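You operate a simulated robot arm through the tools that you are given. There is no shell and no other tool.

You run a simulated robot arm. Do the job below in one go: nothing can be reset, and whatever is moved stays where it is left.

## Task
Put things in order on the drying stand. At the end: the cream roller stands where the blue water bottle stood; the blue water bottle is on the white box (marked "CARD"); the black tub plug stands where the silver blue-paint tin stood; the silver blue-paint tin stands where the cream roller stood; whatever was shut is shut again. Leave all else as you found it, and nothing knocked over. Set down upright: water bottle.

It is judged by the outcome, as a careful person would: the job done as asked, and still so three seconds after it is handed in. It fails if anything else is knocked over, pushed out of place, dropped, spilled or broken.

## Robot
A 5-joint arm with a two-finger parallel gripper, fixed in place. Base frame: the origin is at the foot of the arm, x ahead of it, y to its left, z up; the work surface is at about z = 0. Units: mm, degrees, N and s.
With the tool pointing down near the work surface it reaches from about 260 to 600 mm from the base axis. Its first joint turns from -66.0 to 66.0 degrees. The tool tilts only in the upright plane through the base axis and itself; it spins freely about its own axis. Payload 1.57 kg.
Tool frame: the origin (TCP) lies between the finger pads and is the grasp point; the fingertips stand 30 mm ahead of it; z points along the fingers, y is the line along which they close. Largest opening 80 mm; finger width 17, thickness 12; the body of the gripper, 40 by 82 mm, starts 80 mm behind the TCP.
Orientation is that of the tool frame in the base frame, as a unit quaternion [w, x, y, z]. With the fingers straight down and closing along the base's y, the tool's x points along the base's -x, its y along +y and its z along -z.

## Interface
- The arm moves only by the tool servo_tool. Its argument "steps" is a list of rows, each an object (a shift or turn left out is 0, a gripper value left out holds the last) with "fingers": the gripper command, from -1 (fully open) to 1 (shut), values between in proportion; "offset": the shift along the tool's x, y, z in m, a list of three; "dr": the turn, a rotation vector about the tool's x, y, z in rad, a list of three. In form: [{"fingers": fingers, "offset": [x, y, z], "dr": [wx, wy, wz]}, ...]. A call has 1 to 20 rows; each row shifts and turns the commanded pose from where the row before left it, along the tool's axes as they then stand. Each row takes 0.2 s and may step no farther than 50 mm and 8.6 degrees from the row before; otherwise, or with a gripper value out of range, the whole call is refused. Where a pose cannot be reached the arm comes as near as it can. A force on the tool above 40 N (or 10 N above the force at the start of the call, whichever is more), or a blocked arm, ends the call early, and 0.2 s more pass. Each finger travels about 153 mm/s and halts on what it meets, pressing with about 34 N; the grip force reading is that of the motor and also rises with nothing between the fingers. The clock runs only during rows and for 0.2 s after the last one: add rows that do not move to give the fingers time. The reply holds the time, the measured pose of the TCP, the force on the tool along the base axes, the opening and the grip force, in the units named above and with some noise, with the torque about the TCP (base axes, N m) and any sound that the robot's microphone picked up.
- Cameras (640 x 400 px; columns grow to the right, rows downward): "scene" is fixed at [45.8, 409.1, 516.3]; the picture's right is [-0.63, -0.78, 0.00], its down [-0.49, 0.39, -0.78] and it looks along [0.61, -0.49, -0.63] (base axes); focal length 214 px, centre (320, 200). "wrist" rides on the gripper at [72, -7, -122] in the tool frame; the picture's right is [0.09, 1.00, 0.00], its down [-0.84, 0.08, -0.54] and it looks along [-0.54, 0.05, 0.84] (tool axes); focal length 238 px, centre (320, 200). There is no depth. A picture from a camera that has moved, and an enlarged one, comes with that camera's place and axes in the base frame and with its lens.
- camera(camera): a new picture of that camera. The clock stands still meanwhile.
- inspect(camera, box): a new picture of the part [left, top, right, bottom] of that camera's present view, enlarged. The clock stands still meanwhile.
- hand_in(): hands the job in; it is judged then, once.

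Places have to be worked out from the pictures, the camera data and where the tool is seen. Open the gripper and draw the arm clear of the work before you hand the job in, unless the task says otherwise.

The tools are called after ">>>" as a command line: name --argument value ..., lists and objects as JSON in quotes. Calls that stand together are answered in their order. servo_tool: Moves the arm, as the interface text tells. Its arguments: {"type":"object","properties":{"steps":{"type":"array","items":{"type":"object","properties":{"fingers":{"type":"number"},"offset":{"type":"array","items":{"type":"number"}},"dr":{"type":"array","items":{"type":"number"}}}}}},"required":["steps"]} The other tools are called the same way: camera (camera) takes a picture; inspect (camera, box) takes an enlarged picture of a part of a camera's view; hand_in () hands the job in.

At the start:

```text
time: 0.0
eef_pos: [273.1, 166.5, 396.9]
tcp_rot: [-0.001, 0.0, 1.0, 0.0]
wrist_force: [-0.6, 0.9, 0.5]
moment: [0.01, 0.01, 0.0]
width: 80.2
gripper_force: 0.0
```

scene: 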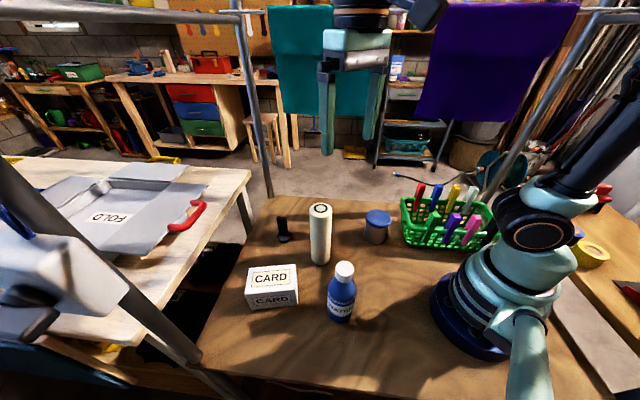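
wrist: 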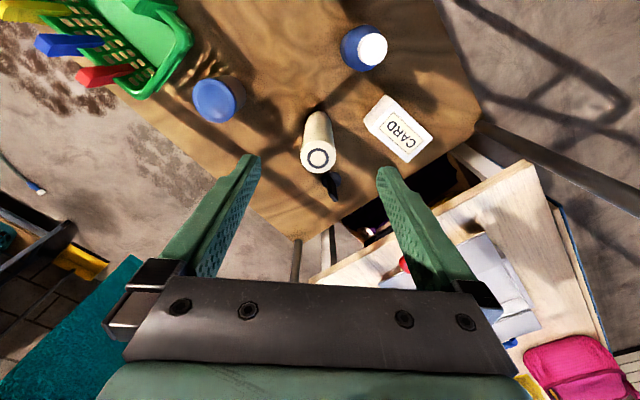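

I'll look closer at the objects on the stand before moving.

>>> inspect --camera "scene" --box '[220, 180, 420, 340]'

>>> inspect --camera "wrist" --box '[170, 0, 490, 250]'

```text
2.50 times, centred on (320, 260) of scene
camera zoom: at [45.8, 409.1, 516.3], right [-0.63, -0.78, 0.0], down [-0.49, 0.39, -0.78], along [0.61, -0.49, -0.63], focal length 536 px, centre (320, 50)
```

zoom: 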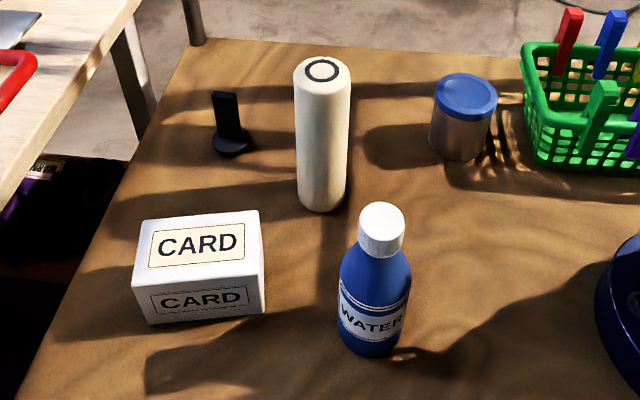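

```text
1.60 times, centred on (330, 125) of wrist
camera zoom: at [199.9, 159.0, 517.9], right [-0.09, 1.0, 0.0], down [0.84, 0.08, 0.54], along [0.54, 0.05, -0.84], focal length 381 px, centre (304, 320)
```

zoom: 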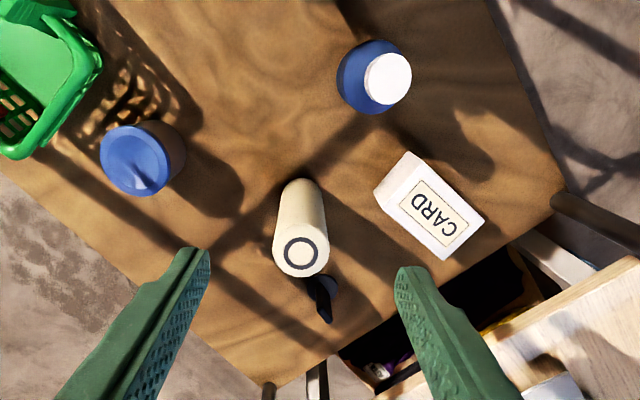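

The bottle looks to be near (197,225), about 175 tall; the roller near (337,171), about 190 tall; the tin near (294,-14); the plug near (471,212); and the box top centre near (330,326). No spare place is needed: the order is bottle, roller, tin, plug. First I move high above the bottle and measure again.

>>> servo_tool --steps '[{"fingers": -1, "offset": [0.025, 0.0195, 0.024]}, {"offset": [0.025, 0.0195, 0.024]}, {"offset": [0.026, 0.0195, 0.024]}, {"offset": [0, 0, 0.025]}, {}]'

>>> camera --camera "wrist"

>>> camera --camera "scene"

```text
time: 1.2
eef_pos: [194.7, 225.8, 298.0]
tcp_rot: [0.001, 0.0, 1.0, 0.0]
wrist_force: [0.0, -0.7, 0.8]
moment: [0.03, 0.0, 0.01]
width: 80.0
gripper_force: 0.0
```

```text
taken
camera wrist: at [122.0, 218.1, 419.4], right [-0.09, 1.0, 0.0], down [0.84, 0.08, 0.54], along [0.54, 0.05, -0.84], focal length 238 px, centre (320, 200)
```

wrist: 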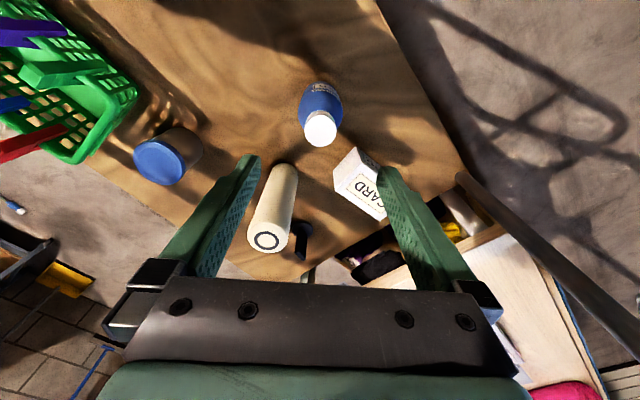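

```text
taken
```

scene: 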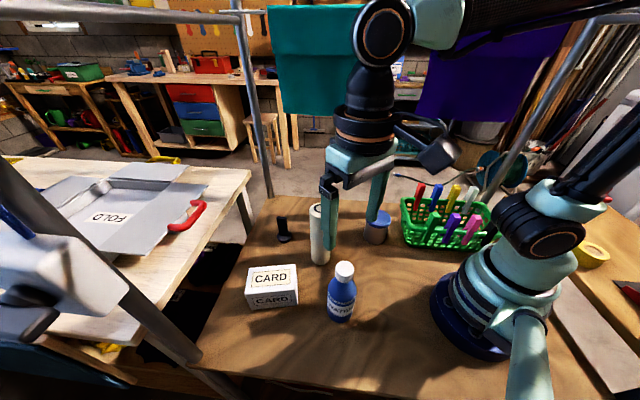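

>>> inspect --camera "wrist" --box '[240, 60, 400, 160]'

>>> inspect --camera "scene" --box '[280, 240, 400, 340]'

```text
4.00 times, centred on (320, 110) of wrist
camera zoom: at [122.0, 218.1, 419.4], right [-0.09, 1.0, 0.0], down [0.84, 0.08, 0.54], along [0.54, 0.05, -0.84], focal length 953 px, centre (320, 560)
```

zoom: 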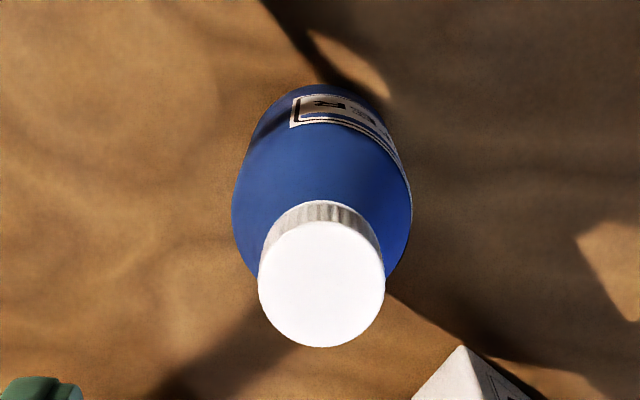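

```text
4.00 times, centred on (340, 290) of scene
camera zoom: at [45.7, 409.1, 516.3], right [-0.63, -0.78, 0.0], down [-0.49, 0.39, -0.78], along [0.61, -0.49, -0.63], focal length 858 px, centre (240, -160)
```

zoom: 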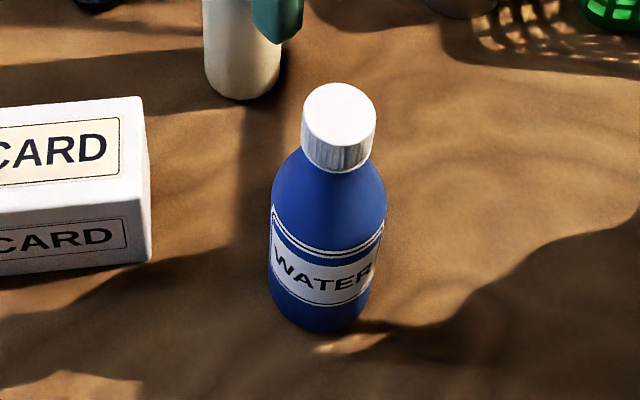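

The cap top works out to about (198,225.5,162), with a body about 60 mm across and the shoulder at z≈90. The tool is almost centred, so I lower it part way and check alignment.

>>> servo_tool --steps '[{"offset": [0, 0, 0.04]}, {"offset": [0, 0, 0.04]}, {"offset": [0, 0, 0.02]}, {}]'

>>> camera --camera "wrist"

>>> inspect --camera "scene" --box '[240, 180, 440, 340]'

```text
time: 2.2
eef_pos: [193.4, 224.8, 199.4]
tcp_rot: [0.0, 0.0, 1.0, 0.0]
wrist_force: [-0.2, 0.3, -0.3]
moment: [0.01, 0.02, 0.0]
width: 79.9
gripper_force: 0.1
```

```text
taken
camera wrist: at [120.6, 217.0, 320.0], right [-0.09, 1.0, 0.0], down [0.84, 0.08, 0.54], along [0.54, 0.05, -0.84], focal length 238 px, centre (320, 200)
```

wrist: 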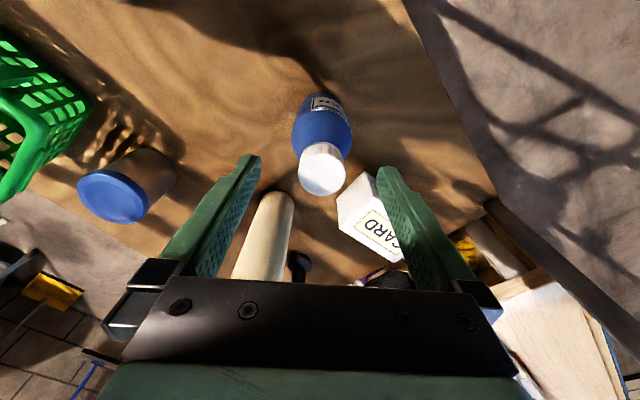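

```text
2.50 times, centred on (340, 260) of scene
camera zoom: at [45.8, 409.1, 516.3], right [-0.63, -0.78, 0.0], down [-0.49, 0.39, -0.78], along [0.61, -0.49, -0.63], focal length 536 px, centre (270, 50)
```

zoom: 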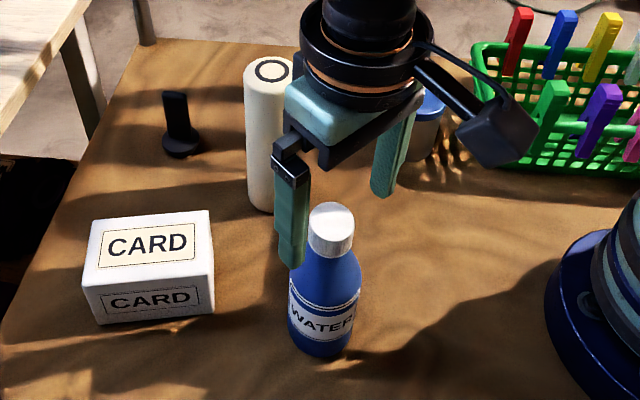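

The cap centre is at about (196.5,225.4) and the tool at (193.4,224.8). I shift 3 mm, lower the fingers around the body to z≈95, then close gently.

>>> servo_tool --steps '[{"offset": [-0.003, 0, 0.02]}, {"offset": [0, 0, 0.03]}, {"offset": [0, 0, 0.03]}, {"offset": [0, 0, 0.024]}, {}]'

>>> camera --camera "wrist"

>>> inspect --camera "scene" --box '[240, 180, 440, 340]'

```text
time: 3.4
eef_pos: [197.8, 224.0, 96.2]
tcp_rot: [0.0, 0.001, 1.0, 0.0]
wrist_force: [-0.8, 0.6, -0.6]
moment: [0.01, 0.02, 0.04]
width: 80.1
gripper_force: 0.1
```

```text
taken
camera wrist: at [125.7, 216.2, 217.2], right [-0.09, 1.0, 0.0], down [0.84, 0.08, 0.54], along [0.54, 0.05, -0.84], focal length 238 px, centre (320, 200)
```

wrist: 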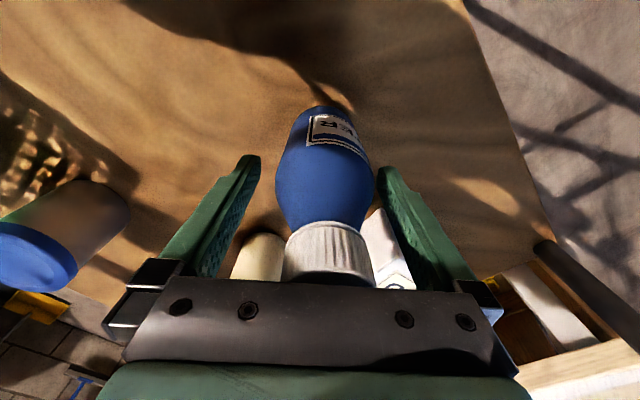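

```text
2.50 times, centred on (340, 260) of scene
camera zoom: at [45.8, 409.1, 516.3], right [-0.63, -0.78, 0.0], down [-0.49, 0.39, -0.78], along [0.61, -0.49, -0.63], focal length 536 px, centre (270, 50)
```

zoom: 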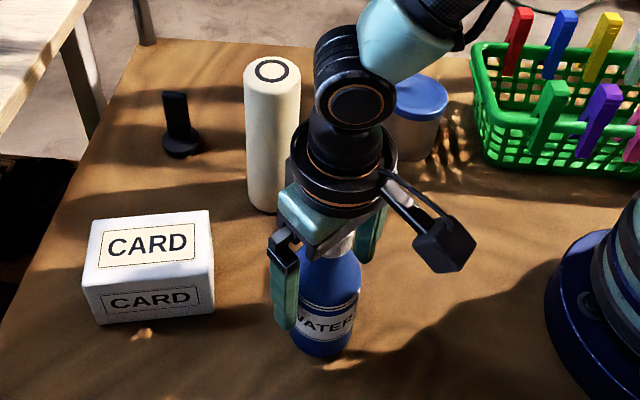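

The bottle sits about 3 mm toward +y of the finger centre, so I correct that and close.

>>> servo_tool --steps '[{"offset": [0, 0.0025, 0]}, {"fingers": -0.6}, {"fingers": -0.2}, {"fingers": 0.0}, {}, {}]'

```text
time: 4.8
eef_pos: [199.4, 227.6, 95.8]
tcp_rot: [-0.001, 0.0, 1.0, 0.0]
wrist_force: [-0.8, -0.2, -0.2]
moment: [0.01, 0.02, -0.01]
width: 58.3
gripper_force: 33.8
```

Gripped at 58 mm. I lift straight up and take a careful look at the box to fix its top centre.

>>> servo_tool --steps '[{"offset": [0, 0, -0.02]}, {"offset": [0, 0, -0.03]}, {"offset": [0, 0, -0.035]}, {"offset": [0, 0, -0.035]}, {}]'

>>> inspect --camera "scene" --box '[230, 245, 330, 325]'

>>> camera --camera "wrist"

>>> camera --camera "scene"

```text
time: 6.0
eef_pos: [198.1, 228.7, 214.7]
tcp_rot: [0.0, 0.0, 1.0, 0.0]
wrist_force: [0.2, -0.9, -2.9]
moment: [-0.06, 0.01, -0.01]
width: 58.4
gripper_force: 33.9
```

```text
5.00 times, centred on (280, 285) of scene
camera zoom: at [45.8, 409.1, 516.3], right [-0.63, -0.78, 0.0], down [-0.49, 0.39, -0.78], along [0.61, -0.49, -0.63], focal length 1072 px, centre (520, -225)
```

zoom: 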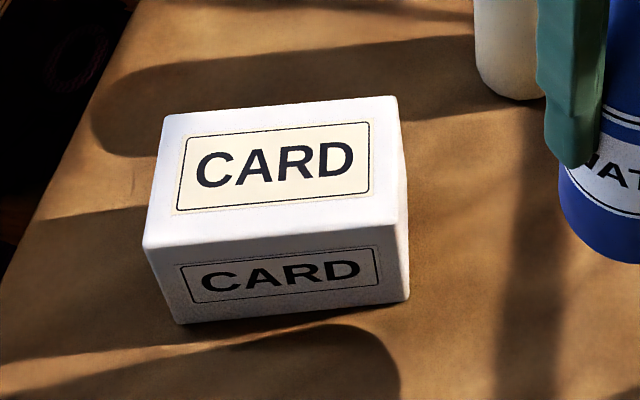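

```text
taken
camera wrist: at [124.9, 221.3, 336.1], right [-0.09, 1.0, 0.0], down [0.84, 0.08, 0.54], along [0.54, 0.05, -0.84], focal length 238 px, centre (320, 200)
```

wrist: 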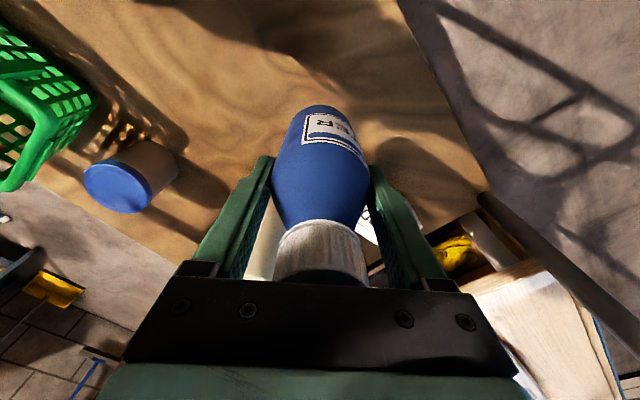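

```text
taken
```

scene: 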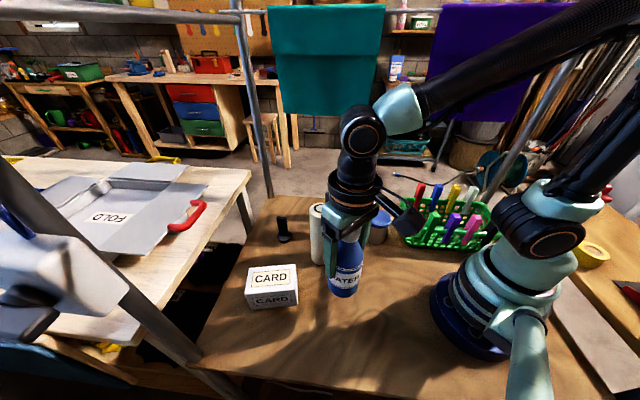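

The box top is about 71 mm high, centred at about (324.5,326.8), and 107×64. The bottle's base is now about 119 high, so I carry it over the box.

>>> servo_tool --steps '[{"offset": [-0.015, 0.012, 0]}, {"offset": [-0.025, 0.019, 0]}, {"offset": [-0.027, 0.021, 0]}, {"offset": [-0.027, 0.021, 0]}, {"offset": [-0.02, 0.015, 0]}, {"offset": [-0.013, 0.01, 0]}, {}, {}]'

>>> camera --camera "wrist"

>>> inspect --camera "scene" --box '[200, 180, 360, 320]'

```text
time: 7.8
eef_pos: [324.7, 325.2, 217.1]
tcp_rot: [0.0, 0.001, 1.0, 0.0]
wrist_force: [0.4, 0.7, -3.7]
moment: [0.01, 0.01, -0.01]
width: 58.4
gripper_force: 34.1
```

```text
taken
camera wrist: at [252.9, 318.8, 337.8], right [-0.09, 1.0, 0.0], down [0.84, 0.08, 0.54], along [0.54, 0.05, -0.84], focal length 238 px, centre (320, 200)
```

wrist: 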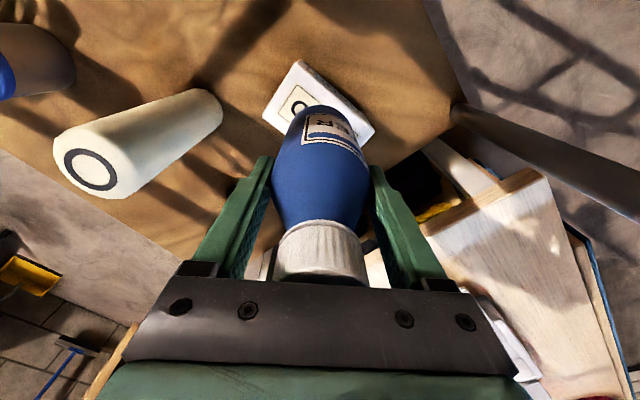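

```text
2.86 times, centred on (280, 250) of scene
camera zoom: at [45.8, 409.1, 516.3], right [-0.63, -0.78, 0.0], down [-0.49, 0.39, -0.78], along [0.61, -0.49, -0.63], focal length 613 px, centre (434, 57)
```

zoom: 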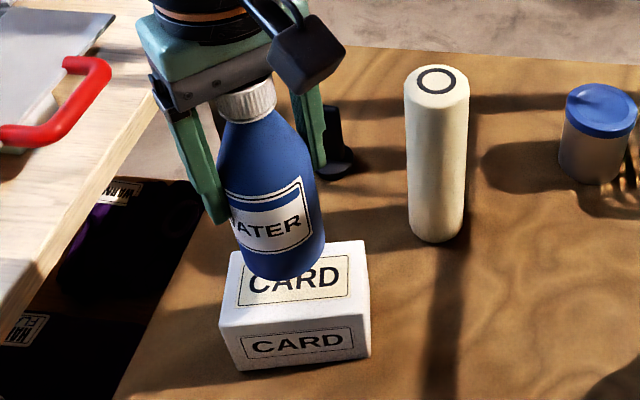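

The bottle is over the box centre to within 2 mm. I lower it most of the way, then go in small steps watching the force.

>>> servo_tool --steps '[{"offset": [0.0015, 0.0005, 0.012]}, {"offset": [0, 0, 0.015]}, {"offset": [0, 0, 0.01]}, {"offset": [0, 0, 0.006]}, {}, {}]'

>>> inspect --camera "scene" --box '[220, 200, 340, 320]'

```text
time: 9.2
eef_pos: [324.4, 326.2, 174.1]
tcp_rot: [0.0, 0.0, 1.0, -0.001]
wrist_force: [0.4, 0.4, -3.2]
moment: [-0.02, 0.0, -0.04]
width: 58.2
gripper_force: 34.4
```

```text
3.33 times, centred on (280, 260) of scene
camera zoom: at [45.8, 409.1, 516.3], right [-0.63, -0.78, 0.0], down [-0.49, 0.39, -0.78], along [0.61, -0.49, -0.63], focal length 715 px, centre (453, 0)
```

zoom: 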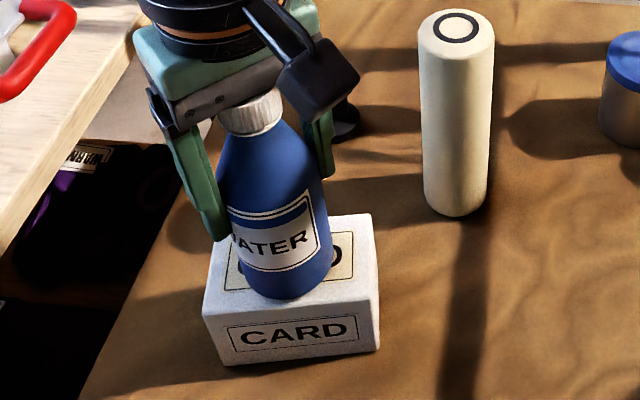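

Nearly down, with the force reading still just the bottle's weight. I go down in 1.5 mm steps.

>>> servo_tool --steps '[{"offset": [0, 0, 0.0015]}, {"offset": [0, 0, 0.0015]}, {}]'

>>> servo_tool --steps '[{"offset": [0, 0, 0.001]}, {"offset": [0, 0, 0.001]}, {}]'

```text
time: 10.0
eef_pos: [325.7, 326.8, 170.3]
tcp_rot: [0.001, 0.0, 1.0, 0.001]
wrist_force: [-3.3, -1.9, 9.8]
moment: [-0.15, 0.39, 0.0]
width: 58.6
gripper_force: 34.1
```

```text
time: 10.8
eef_pos: [325.4, 327.6, 170.3]
tcp_rot: [0.002, 0.0, 1.0, 0.002]
wrist_force: [-1.5, -3.2, 26.7]
moment: [-0.44, 0.26, -0.03]
width: 58.3
gripper_force: 34.0
```

Contact was reached at z≈170 and it is now pressing with 27 N. I back off 2 mm to unload, then check before releasing.

>>> servo_tool --steps '[{"offset": [0, 0, -0.0015]}, {}, {}]'

>>> inspect --camera "scene" --box '[220, 200, 340, 320]'

```text
time: 11.6
eef_pos: [324.6, 327.0, 170.5]
tcp_rot: [0.001, -0.001, 1.0, 0.001]
wrist_force: [3.3, 3.4, 16.0]
moment: [0.22, -0.36, -0.04]
width: 58.3
gripper_force: 34.2
```

```text
3.33 times, centred on (280, 260) of scene
camera zoom: at [45.7, 409.0, 516.4], right [-0.63, -0.78, 0.0], down [-0.49, 0.39, -0.78], along [0.61, -0.49, -0.63], focal length 715 px, centre (453, 0)
```

zoom: 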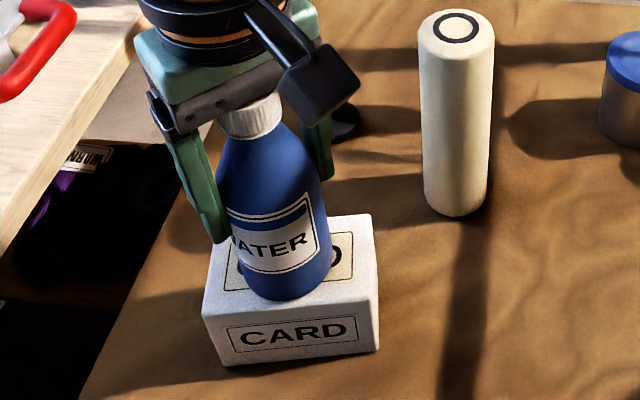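

>>> servo_tool --steps '[{"offset": [0, 0, -0.0015]}, {}, {"fingers": -0.5}, {"fingers": -0.6}, {"fingers": -0.8}, {"fingers": -1}, {}]'

>>> camera --camera "wrist"

>>> inspect --camera "scene" --box '[220, 200, 340, 320]'

```text
time: 13.2
eef_pos: [324.9, 326.1, 171.1]
tcp_rot: [0.0, 0.0, 1.0, 0.001]
wrist_force: [0.2, -0.6, 0.2]
moment: [-0.02, 0.01, -0.02]
width: 80.2
gripper_force: 0.2
```

```text
taken
camera wrist: at [252.6, 318.4, 292.6], right [-0.09, 1.0, 0.0], down [0.84, 0.08, 0.54], along [0.54, 0.05, -0.84], focal length 238 px, centre (320, 200)
```

wrist: 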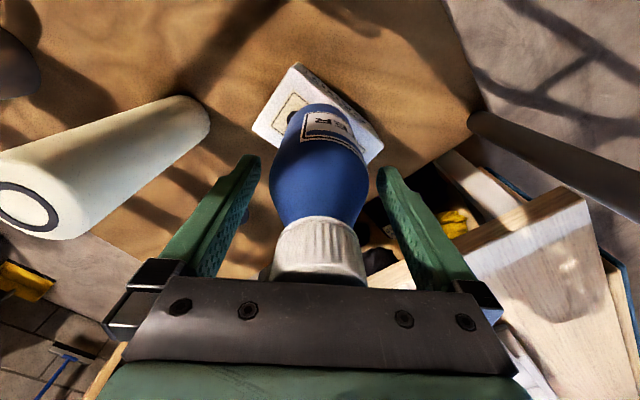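

```text
3.33 times, centred on (280, 260) of scene
camera zoom: at [45.8, 409.1, 516.3], right [-0.63, -0.78, 0.0], down [-0.49, 0.39, -0.78], along [0.61, -0.49, -0.63], focal length 715 px, centre (453, 0)
```

zoom: 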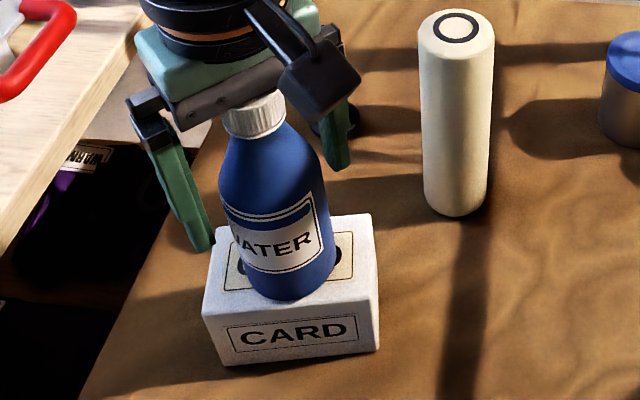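

The bottle stands free on the box. I rise straight up to clear it and move high above the roller.

>>> servo_tool --steps '[{"offset": [0, 0, -0.03]}, {"offset": [0, 0, -0.05]}, {"offset": [0, 0, -0.05]}, {"offset": [0, -0.03, -0.02]}, {"offset": [-0.004, -0.045, 0]}, {"offset": [-0.004, -0.045, 0]}, {"offset": [-0.004, -0.036, 0]}, {}, {}]'

>>> camera --camera "wrist"

>>> inspect --camera "scene" --box '[220, 160, 420, 320]'

```text
time: 15.2
eef_pos: [334.8, 168.6, 318.0]
tcp_rot: [0.0, 0.0, 1.0, 0.0]
wrist_force: [0.6, 0.5, 0.5]
moment: [-0.01, 0.0, -0.02]
width: 80.2
gripper_force: 0.0
```

```text
taken
camera wrist: at [262.6, 161.9, 438.7], right [-0.09, 1.0, 0.0], down [0.84, 0.08, 0.54], along [0.54, 0.05, -0.84], focal length 238 px, centre (320, 200)
```

wrist: 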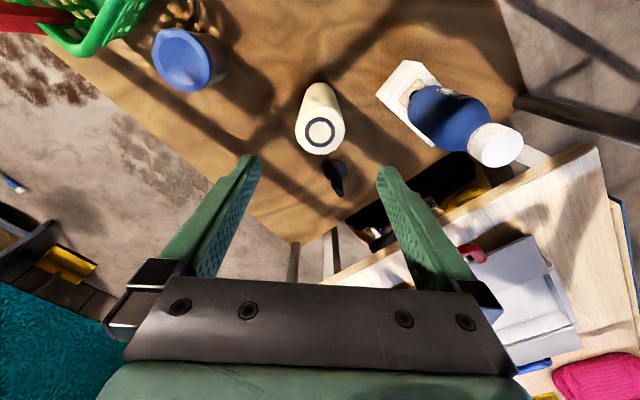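

```text
2.50 times, centred on (320, 240) of scene
camera zoom: at [45.8, 409.1, 516.3], right [-0.63, -0.78, 0.0], down [-0.49, 0.39, -0.78], along [0.61, -0.49, -0.63], focal length 536 px, centre (320, 100)
```

zoom: 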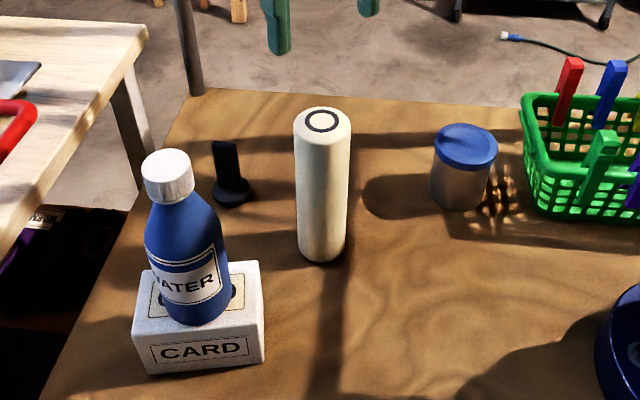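

The roller top works out to about (339.5,170,187). I shift 5 mm and descend with a check just above it.

>>> servo_tool --steps '[{"offset": [-0.0045, 0.001, 0.03]}, {"offset": [0, 0, 0.04]}, {"offset": [0, 0, 0.02]}, {}]'

>>> camera --camera "wrist"

```text
time: 16.2
eef_pos: [340.8, 170.6, 229.1]
tcp_rot: [0.0, 0.0, 1.0, 0.0]
wrist_force: [-0.4, -0.1, -0.3]
moment: [0.04, -0.02, 0.0]
width: 80.1
gripper_force: 0.0
```

```text
taken
camera wrist: at [268.1, 163.3, 350.3], right [-0.09, 1.0, 0.0], down [0.84, 0.08, 0.54], along [0.54, 0.05, -0.84], focal length 238 px, centre (320, 200)
```

wrist: 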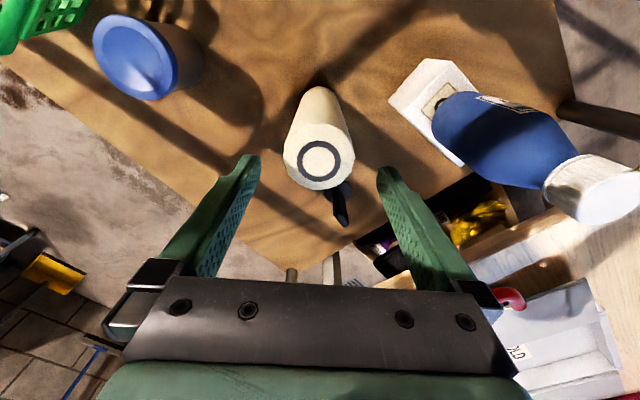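

Aligned to about 1 mm, and the roller is about 52 mm across. I descend to z≈126 and grip.

>>> servo_tool --steps '[{"offset": [0.001, -0.001, 0.03]}, {"offset": [0, 0, 0.03]}, {"offset": [0, 0, 0.03]}, {"offset": [0, 0, 0.013]}, {}, {"fingers": -0.5}, {"fingers": -0.2}, {"fingers": 0.1}, {}, {}]'

>>> camera --camera "wrist"

>>> inspect --camera "scene" --box '[220, 160, 420, 320]'

```text
time: 18.4
eef_pos: [342.1, 171.5, 129.6]
tcp_rot: [0.0, 0.0, 1.0, 0.0]
wrist_force: [-0.2, -0.1, -0.5]
moment: [0.0, -0.02, 0.03]
width: 53.0
gripper_force: 34.3
```

```text
taken
camera wrist: at [269.2, 164.4, 249.9], right [-0.09, 1.0, 0.0], down [0.84, 0.08, 0.54], along [0.54, 0.05, -0.84], focal length 238 px, centre (320, 200)
```

wrist: 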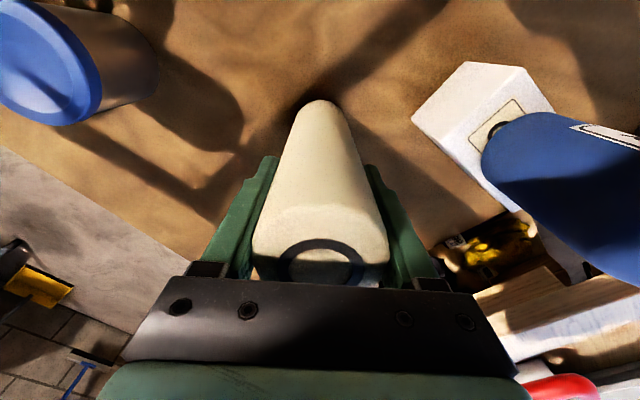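

```text
2.50 times, centred on (320, 240) of scene
camera zoom: at [45.8, 409.1, 516.3], right [-0.63, -0.78, 0.0], down [-0.49, 0.39, -0.78], along [0.61, -0.49, -0.63], focal length 536 px, centre (320, 100)
```

zoom: 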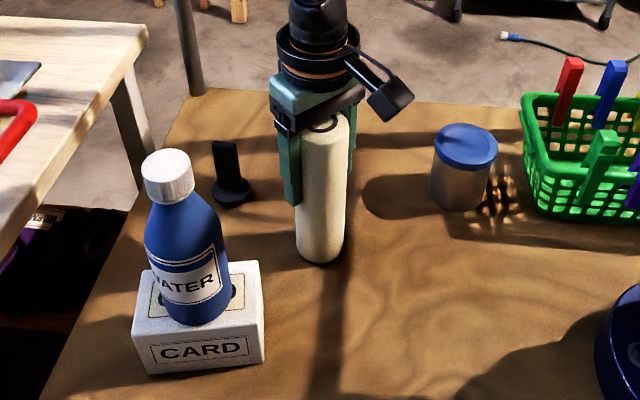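

Gripped at 53 mm. I lift 60 mm and carry the roller to the bottle's old place near (197.5,226).

>>> servo_tool --steps '[{"offset": [0, 0, -0.015]}, {"offset": [0, 0, -0.025]}, {"offset": [0, 0, -0.02]}, {"offset": [0.015, 0.006, 0]}, {"offset": [0.026, 0.01, 0]}, {"offset": [0.03, 0.011, 0]}, {"offset": [0.03, 0.011, 0]}, {"offset": [0.026, 0.01, 0]}, {"offset": [0.0157, 0.0066, 0]}, {}, {}]'

>>> camera --camera "wrist"

>>> camera --camera "scene"

```text
time: 20.8
eef_pos: [197.6, 225.1, 186.6]
tcp_rot: [0.0, 0.001, 1.0, 0.0]
wrist_force: [1.4, -0.4, -0.1]
moment: [-0.01, 0.01, -0.02]
width: 52.5
gripper_force: 34.5
```

```text
taken
camera wrist: at [124.3, 218.1, 307.2], right [-0.09, 1.0, 0.0], down [0.84, 0.08, 0.54], along [0.54, 0.05, -0.84], focal length 238 px, centre (320, 200)
```

wrist: 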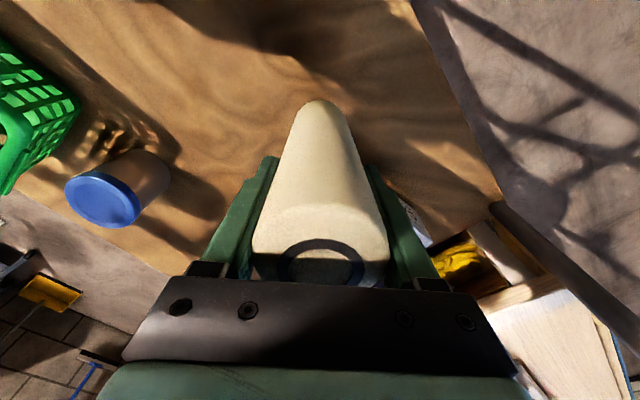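

```text
taken
```

scene: 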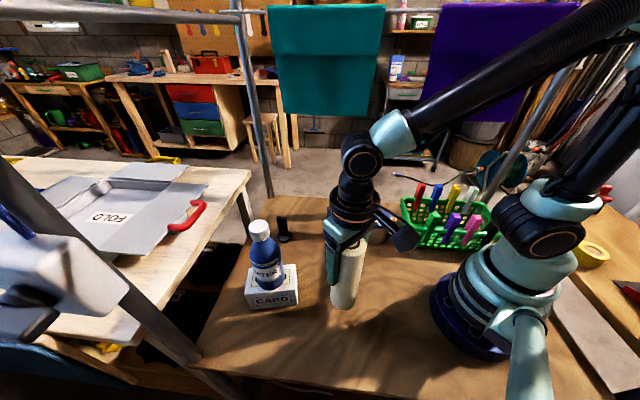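

>>> servo_tool --steps '[{"offset": [-0.002, 0.001, 0.015]}, {"offset": [0, 0, 0.02]}, {"offset": [0, 0, 0.012]}, {"offset": [0, 0, 0.005]}, {}, {}]'

>>> inspect --camera "scene" --box '[240, 200, 400, 340]'

>>> camera --camera "wrist"

```text
time: 22.2
eef_pos: [199.3, 224.9, 136.0]
tcp_rot: [0.0, 0.0, 1.0, 0.0]
wrist_force: [0.3, 0.4, -1.4]
moment: [-0.02, 0.02, -0.02]
width: 52.4
gripper_force: 33.9
```

```text
2.86 times, centred on (320, 270) of scene
camera zoom: at [45.8, 409.1, 516.3], right [-0.63, -0.78, 0.0], down [-0.49, 0.39, -0.78], along [0.61, -0.49, -0.63], focal length 613 px, centre (320, 0)
```

zoom: 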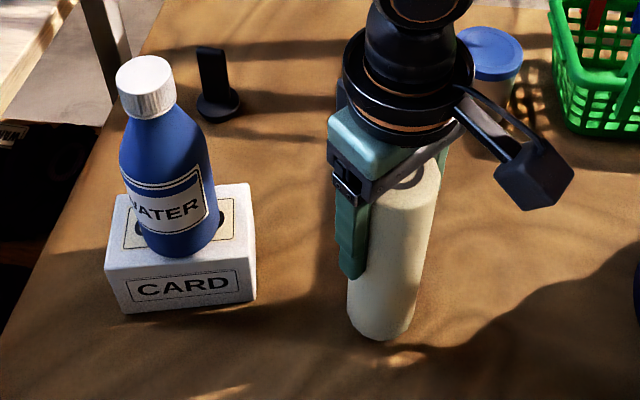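

```text
taken
camera wrist: at [126.9, 216.8, 257.6], right [-0.09, 1.0, 0.0], down [0.84, 0.08, 0.54], along [0.54, 0.05, -0.84], focal length 238 px, centre (320, 200)
```

wrist: 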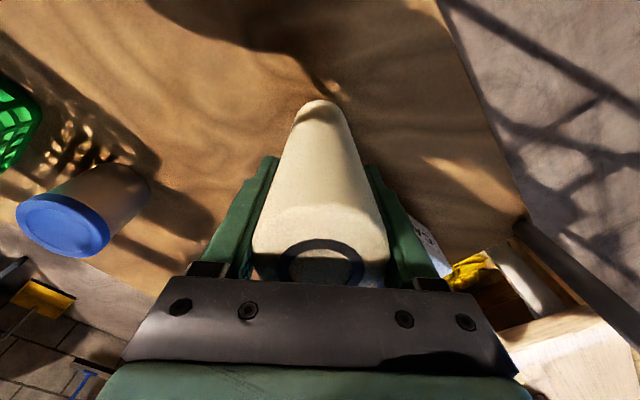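

About 7 mm remain. I lower slowly with a small y correction.

>>> servo_tool --steps '[{"offset": [0.001, 0.002, 0.003]}, {"offset": [0, 0, 0.002]}, {}]'

>>> servo_tool --steps '[{"offset": [0, 0, 0.001]}, {"offset": [0, 0, 0.001]}, {}]'

```text
time: 23.0
eef_pos: [198.6, 225.0, 130.5]
tcp_rot: [0.0, 0.001, 1.0, 0.0]
wrist_force: [-1.1, -0.8, -1.0]
moment: [0.05, 0.02, -0.01]
width: 52.7
gripper_force: 34.0
```

```text
time: 23.8
eef_pos: [199.7, 225.8, 128.7]
tcp_rot: [-0.001, 0.0, 1.0, 0.0]
wrist_force: [-1.1, 0.1, -0.8]
moment: [-0.05, 0.0, 0.02]
width: 52.7
gripper_force: 34.1
```

>>> servo_tool --steps '[{"offset": [0, 0, 0.001]}, {"offset": [0, 0, 0.0005]}, {}]'

```text
time: 24.7
eef_pos: [198.8, 226.7, 127.2]
tcp_rot: [0.001, 0.001, 1.0, 0.0]
wrist_force: [-0.5, -1.8, 7.8]
moment: [-0.14, -0.01, -0.03]
width: 52.8
gripper_force: 34.4
stopped in row 3: the force on the tool passed its limit at 41 N (the readings are from after the stop); the commanded pose is now the measured one
```

The roller touches the surface (8 N now). I release it gently and look.

>>> servo_tool --steps '[{}, {"fingers": -0.4}, {"fingers": -0.55}, {"fingers": -0.8}, {"fingers": -1}, {}]'

>>> camera --camera "wrist"

>>> inspect --camera "scene" --box '[240, 200, 400, 340]'

```text
time: 26.1
eef_pos: [200.1, 228.2, 126.9]
tcp_rot: [0.0, 0.0, 1.0, 0.0]
wrist_force: [-0.2, -0.1, 0.3]
moment: [0.01, 0.03, 0.01]
width: 79.9
gripper_force: 0.0
```

```text
taken
camera wrist: at [126.6, 220.3, 248.7], right [-0.09, 1.0, 0.0], down [0.84, 0.08, 0.54], along [0.54, 0.05, -0.84], focal length 238 px, centre (320, 200)
```

wrist: 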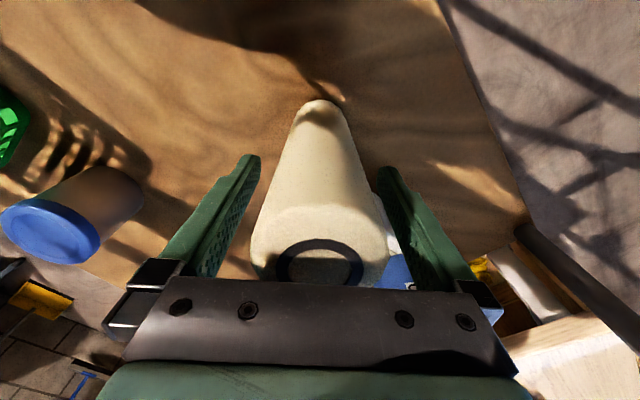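

```text
2.86 times, centred on (320, 270) of scene
camera zoom: at [45.8, 409.1, 516.3], right [-0.63, -0.78, 0.0], down [-0.49, 0.39, -0.78], along [0.61, -0.49, -0.63], focal length 613 px, centre (320, 0)
```

zoom: 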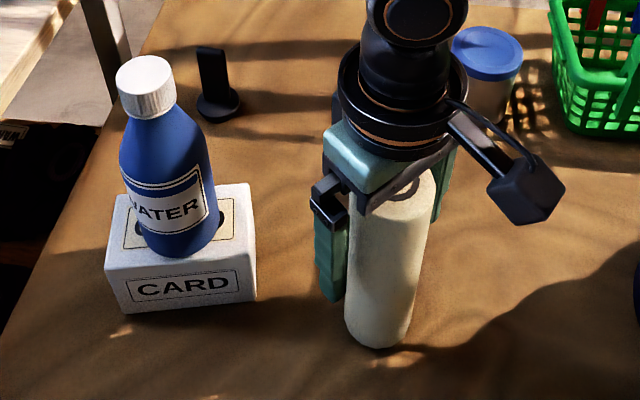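

The roller stands free. I rise well clear of it and move high over the tin to measure it.

>>> servo_tool --steps '[{"offset": [0, 0, -0.03]}, {"offset": [0, 0, -0.05]}, {"offset": [0, 0, -0.05]}, {"offset": [0, 0, -0.04]}, {"offset": [-0.016, -0.04, 0]}, {"offset": [-0.016, -0.04, 0]}, {"offset": [-0.016, -0.04, 0]}, {"offset": [-0.016, -0.04, 0]}, {"offset": [-0.016, -0.04, 0]}, {"offset": [-0.016, -0.04, 0]}, {}, {}]'

>>> camera --camera "wrist"

>>> camera --camera "scene"

>>> inspect --camera "scene" --box '[340, 170, 500, 270]'

```text
time: 28.7
eef_pos: [292.7, -10.2, 296.1]
tcp_rot: [0.0, 0.0, 1.0, 0.0]
wrist_force: [0.4, -0.2, 0.2]
moment: [0.0, 0.02, -0.03]
width: 80.1
gripper_force: 0.0
```

```text
taken
camera wrist: at [219.5, -17.8, 416.7], right [-0.09, 1.0, 0.0], down [0.84, 0.08, 0.54], along [0.54, 0.05, -0.84], focal length 238 px, centre (320, 200)
```

wrist: 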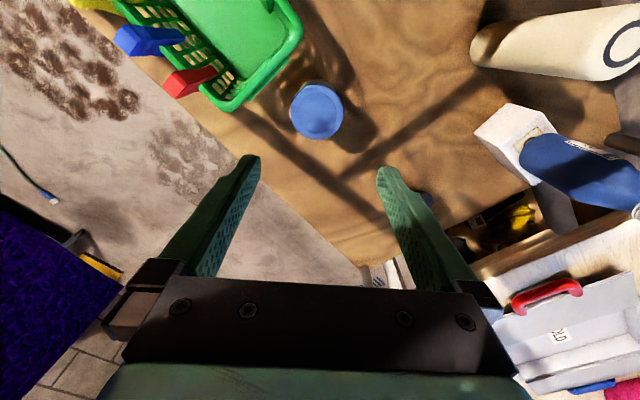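

```text
taken
```

scene: 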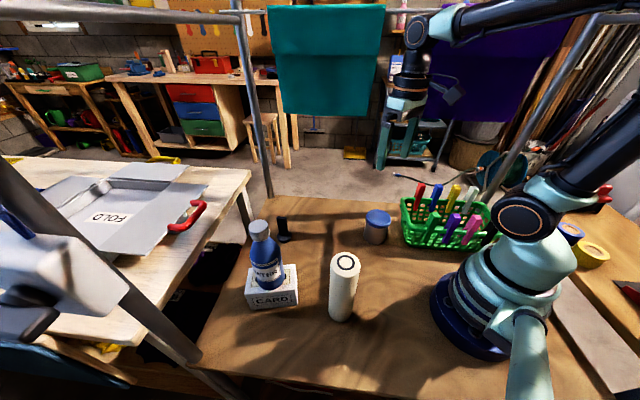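

```text
4.00 times, centred on (420, 220) of scene
camera zoom: at [45.8, 409.1, 516.3], right [-0.63, -0.78, 0.0], down [-0.49, 0.39, -0.78], along [0.61, -0.49, -0.63], focal length 858 px, centre (-80, 120)
```

zoom: 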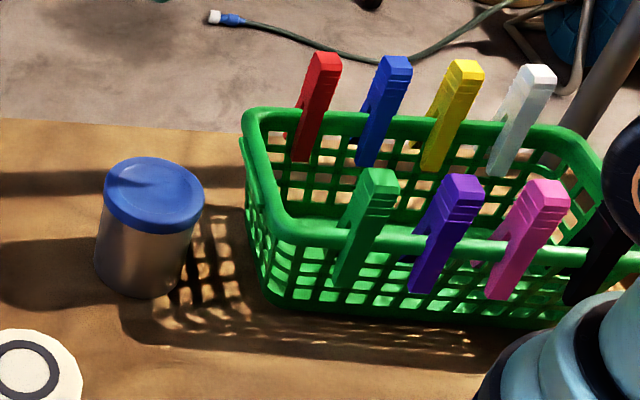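

>>> inspect --camera "wrist" --box '[220, 40, 400, 170]'

```text
3.08 times, centred on (310, 105) of wrist
camera zoom: at [219.5, -17.8, 416.7], right [-0.09, 1.0, 0.0], down [0.84, 0.08, 0.54], along [0.54, 0.05, -0.84], focal length 733 px, centre (351, 492)
```

zoom: 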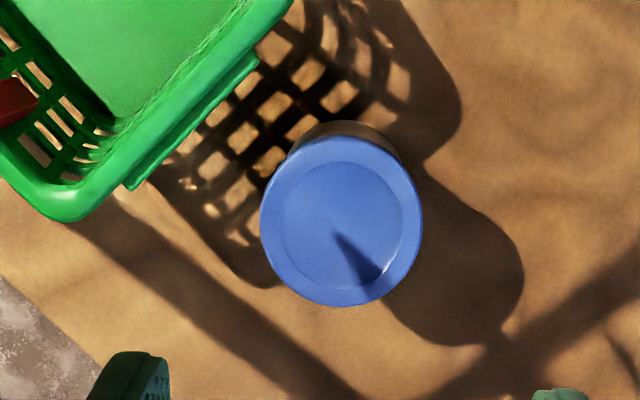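

The tin's lid is centred near (295.5,-15), with its top at z≈78 and a diameter of about 72. I check how far the lid sticks out past the body before choosing a grip.

>>> inspect --camera "scene" --box '[352, 200, 402, 250]'

```text
8.00 times, centred on (377, 225) of scene
camera zoom: at [45.8, 409.1, 516.3], right [-0.63, -0.78, 0.0], down [-0.49, 0.39, -0.78], along [0.61, -0.49, -0.63], focal length 1716 px, centre (-136, 0)
```

zoom: 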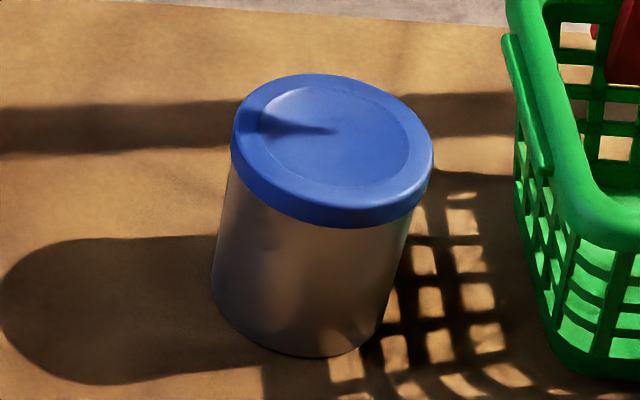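

The lid overhangs only 1–2 mm, and the basket is well clear of the finger positions. I align over the tin and stop with the fingertips just above the lid to check centring, since there are only about 4 mm of room on each side.

>>> servo_tool --steps '[{"offset": [-0.004, -0.0042, 0.03]}, {"offset": [0, 0, 0.045]}, {"offset": [0, 0, 0.045]}, {"offset": [0, 0, 0.03]}, {"offset": [0, 0, 0.018]}, {}, {}]'

>>> camera --camera "wrist"

>>> inspect --camera "wrist" --box '[220, 70, 420, 210]'

>>> inspect --camera "scene" --box '[320, 160, 480, 260]'

```text
time: 30.3
eef_pos: [298.8, -15.8, 130.2]
tcp_rot: [0.0, 0.0, 1.0, 0.0]
wrist_force: [0.2, -0.1, 0.1]
moment: [-0.01, 0.0, -0.02]
width: 80.0
gripper_force: 0.0
```

```text
taken
camera wrist: at [226.5, -23.1, 250.8], right [-0.09, 1.0, 0.0], down [0.84, 0.08, 0.54], along [0.54, 0.05, -0.84], focal length 238 px, centre (320, 200)
```

wrist: 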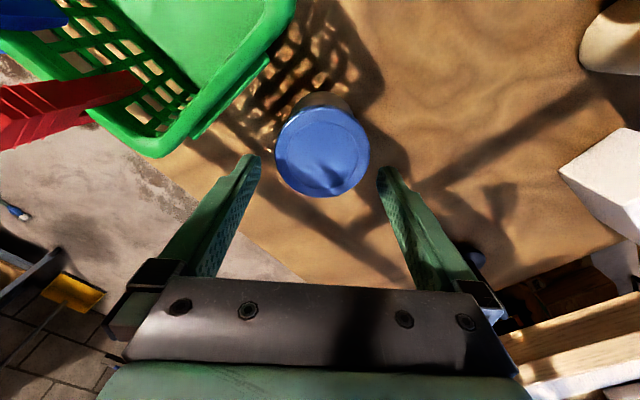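

```text
2.86 times, centred on (320, 140) of wrist
camera zoom: at [226.5, -23.1, 250.8], right [-0.09, 1.0, 0.0], down [0.84, 0.08, 0.54], along [0.54, 0.05, -0.84], focal length 681 px, centre (320, 371)
```

zoom: 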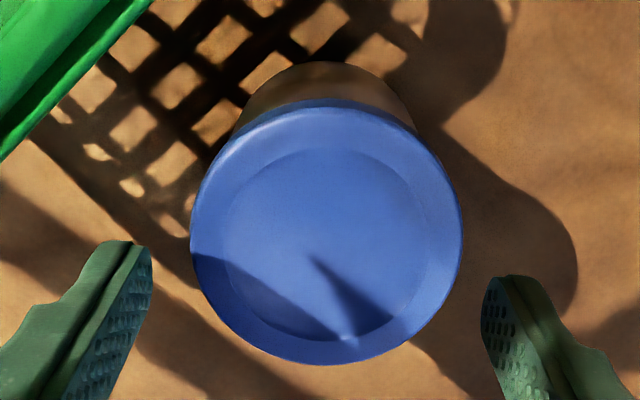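

```text
4.00 times, centred on (400, 210) of scene
camera zoom: at [45.8, 409.1, 516.3], right [-0.63, -0.78, 0.0], down [-0.49, 0.39, -0.78], along [0.61, -0.49, -0.63], focal length 858 px, centre (0, 160)
```

zoom: 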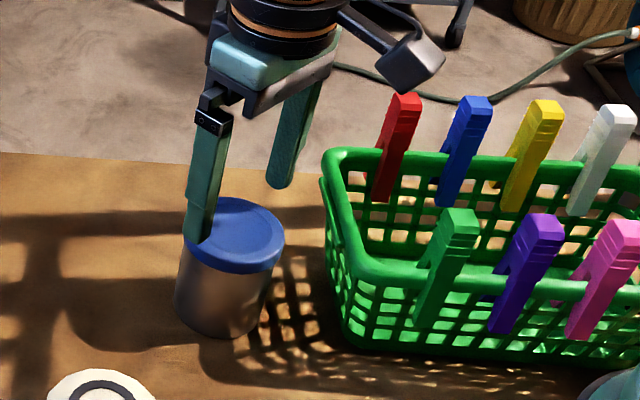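

Lid centre is about (293.7,-15); the fingers need about +1.5 mm in y and -4.5 mm in x. I apply that and go down until the tips are just above the lid.

>>> servo_tool --steps '[{"offset": [0.0045, 0.0015, 0]}, {"offset": [0, 0, 0.014]}, {}, {}]'

>>> inspect --camera "wrist" --box '[220, 70, 420, 210]'

>>> inspect --camera "scene" --box '[340, 180, 440, 260]'

```text
time: 31.3
eef_pos: [295.0, -14.2, 114.6]
tcp_rot: [0.001, 0.0, 1.0, 0.0]
wrist_force: [0.0, -0.5, -0.1]
moment: [0.0, -0.01, 0.03]
width: 80.0
gripper_force: 0.0
```

```text
2.86 times, centred on (320, 140) of wrist
camera zoom: at [223.0, -22.4, 236.2], right [-0.09, 1.0, 0.0], down [0.84, 0.08, 0.54], along [0.54, 0.05, -0.84], focal length 681 px, centre (320, 371)
```

zoom: 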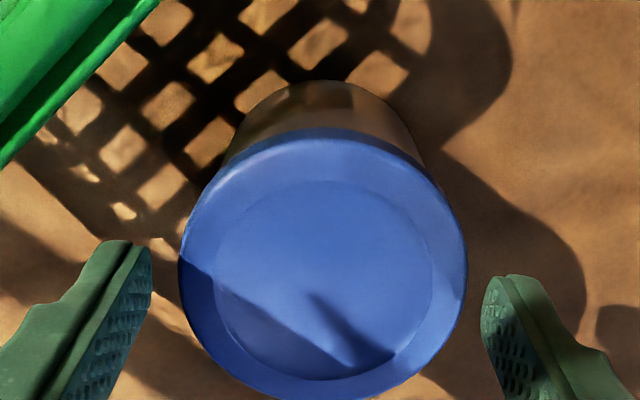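

```text
5.00 times, centred on (390, 220) of scene
camera zoom: at [45.8, 409.1, 516.3], right [-0.63, -0.78, 0.0], down [-0.49, 0.39, -0.78], along [0.61, -0.49, -0.63], focal length 1072 px, centre (-30, 100)
```

zoom: 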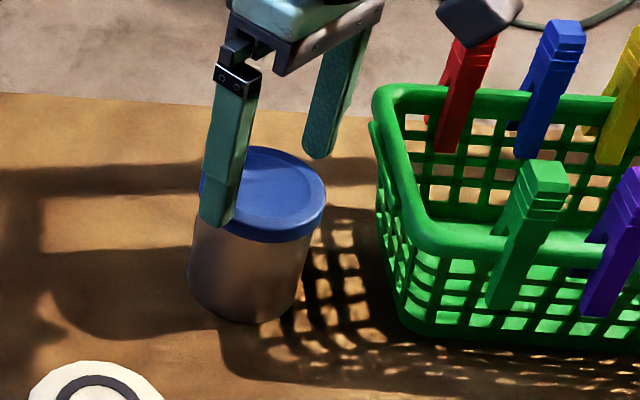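

The lid is still about 1.5 mm toward +y of the finger centre. I nudge that over, then slide down 10 mm slowly and check the forces.

>>> servo_tool --steps '[{"offset": [0.0015, 0.0013, 0]}, {}, {"offset": [0, 0, 0.004]}, {"offset": [0, 0, 0.004]}, {"offset": [0, 0, 0.004]}, {}]'

>>> inspect --camera "wrist" --box '[220, 90, 420, 230]'

```text
time: 32.7
eef_pos: [291.9, -13.3, 103.5]
tcp_rot: [0.0, 0.0, 1.0, 0.001]
wrist_force: [0.0, 0.7, 0.1]
moment: [0.02, -0.04, 0.0]
width: 80.0
gripper_force: 0.1
```

```text
2.86 times, centred on (320, 160) of wrist
camera zoom: at [219.9, -21.1, 224.0], right [-0.09, 1.0, 0.0], down [0.84, 0.08, 0.54], along [0.54, 0.05, -0.84], focal length 681 px, centre (320, 314)
```

zoom: 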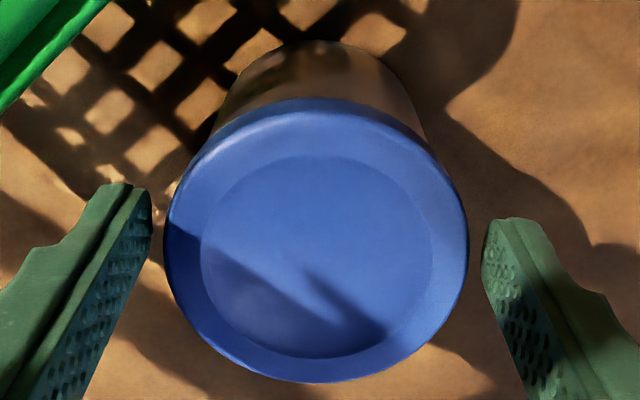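

Now centred, with the tips below the lid rim and no contact. I continue down to z≈55 and close.

>>> servo_tool --steps '[{"offset": [-0.002, 0, 0.008]}, {"offset": [0, 0, 0.012]}, {"offset": [0, 0, 0.014]}, {"offset": [0, 0, 0.014]}, {}, {"fingers": -0.85}, {"fingers": -0.6}, {"fingers": -0.3}, {}, {}]'

>>> camera --camera "wrist"

>>> inspect --camera "scene" --box '[340, 180, 440, 260]'

```text
time: 34.9
eef_pos: [294.8, -13.9, 55.4]
tcp_rot: [0.0, 0.0, 1.0, 0.0]
wrist_force: [0.1, -0.8, 0.0]
moment: [0.01, -0.01, 0.03]
width: 70.9
gripper_force: 33.8
```

```text
taken
camera wrist: at [223.3, -21.4, 177.3], right [-0.09, 1.0, 0.0], down [0.84, 0.08, 0.54], along [0.54, 0.05, -0.84], focal length 238 px, centre (320, 200)
```

wrist: 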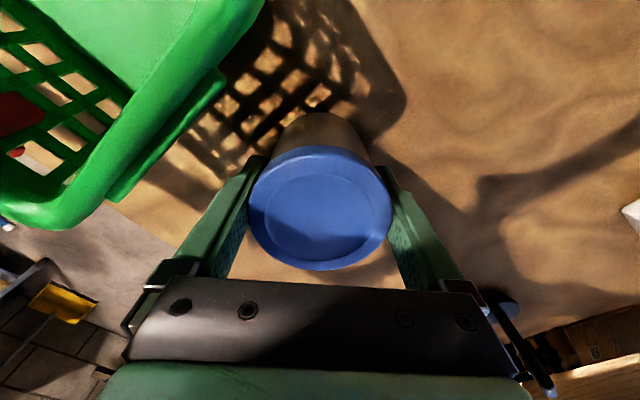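

```text
5.00 times, centred on (390, 220) of scene
camera zoom: at [45.8, 409.1, 516.3], right [-0.63, -0.78, 0.0], down [-0.49, 0.39, -0.78], along [0.61, -0.49, -0.63], focal length 1072 px, centre (-30, 100)
```

zoom: 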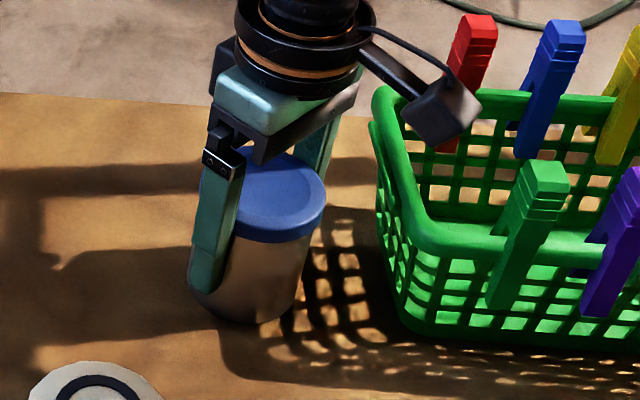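

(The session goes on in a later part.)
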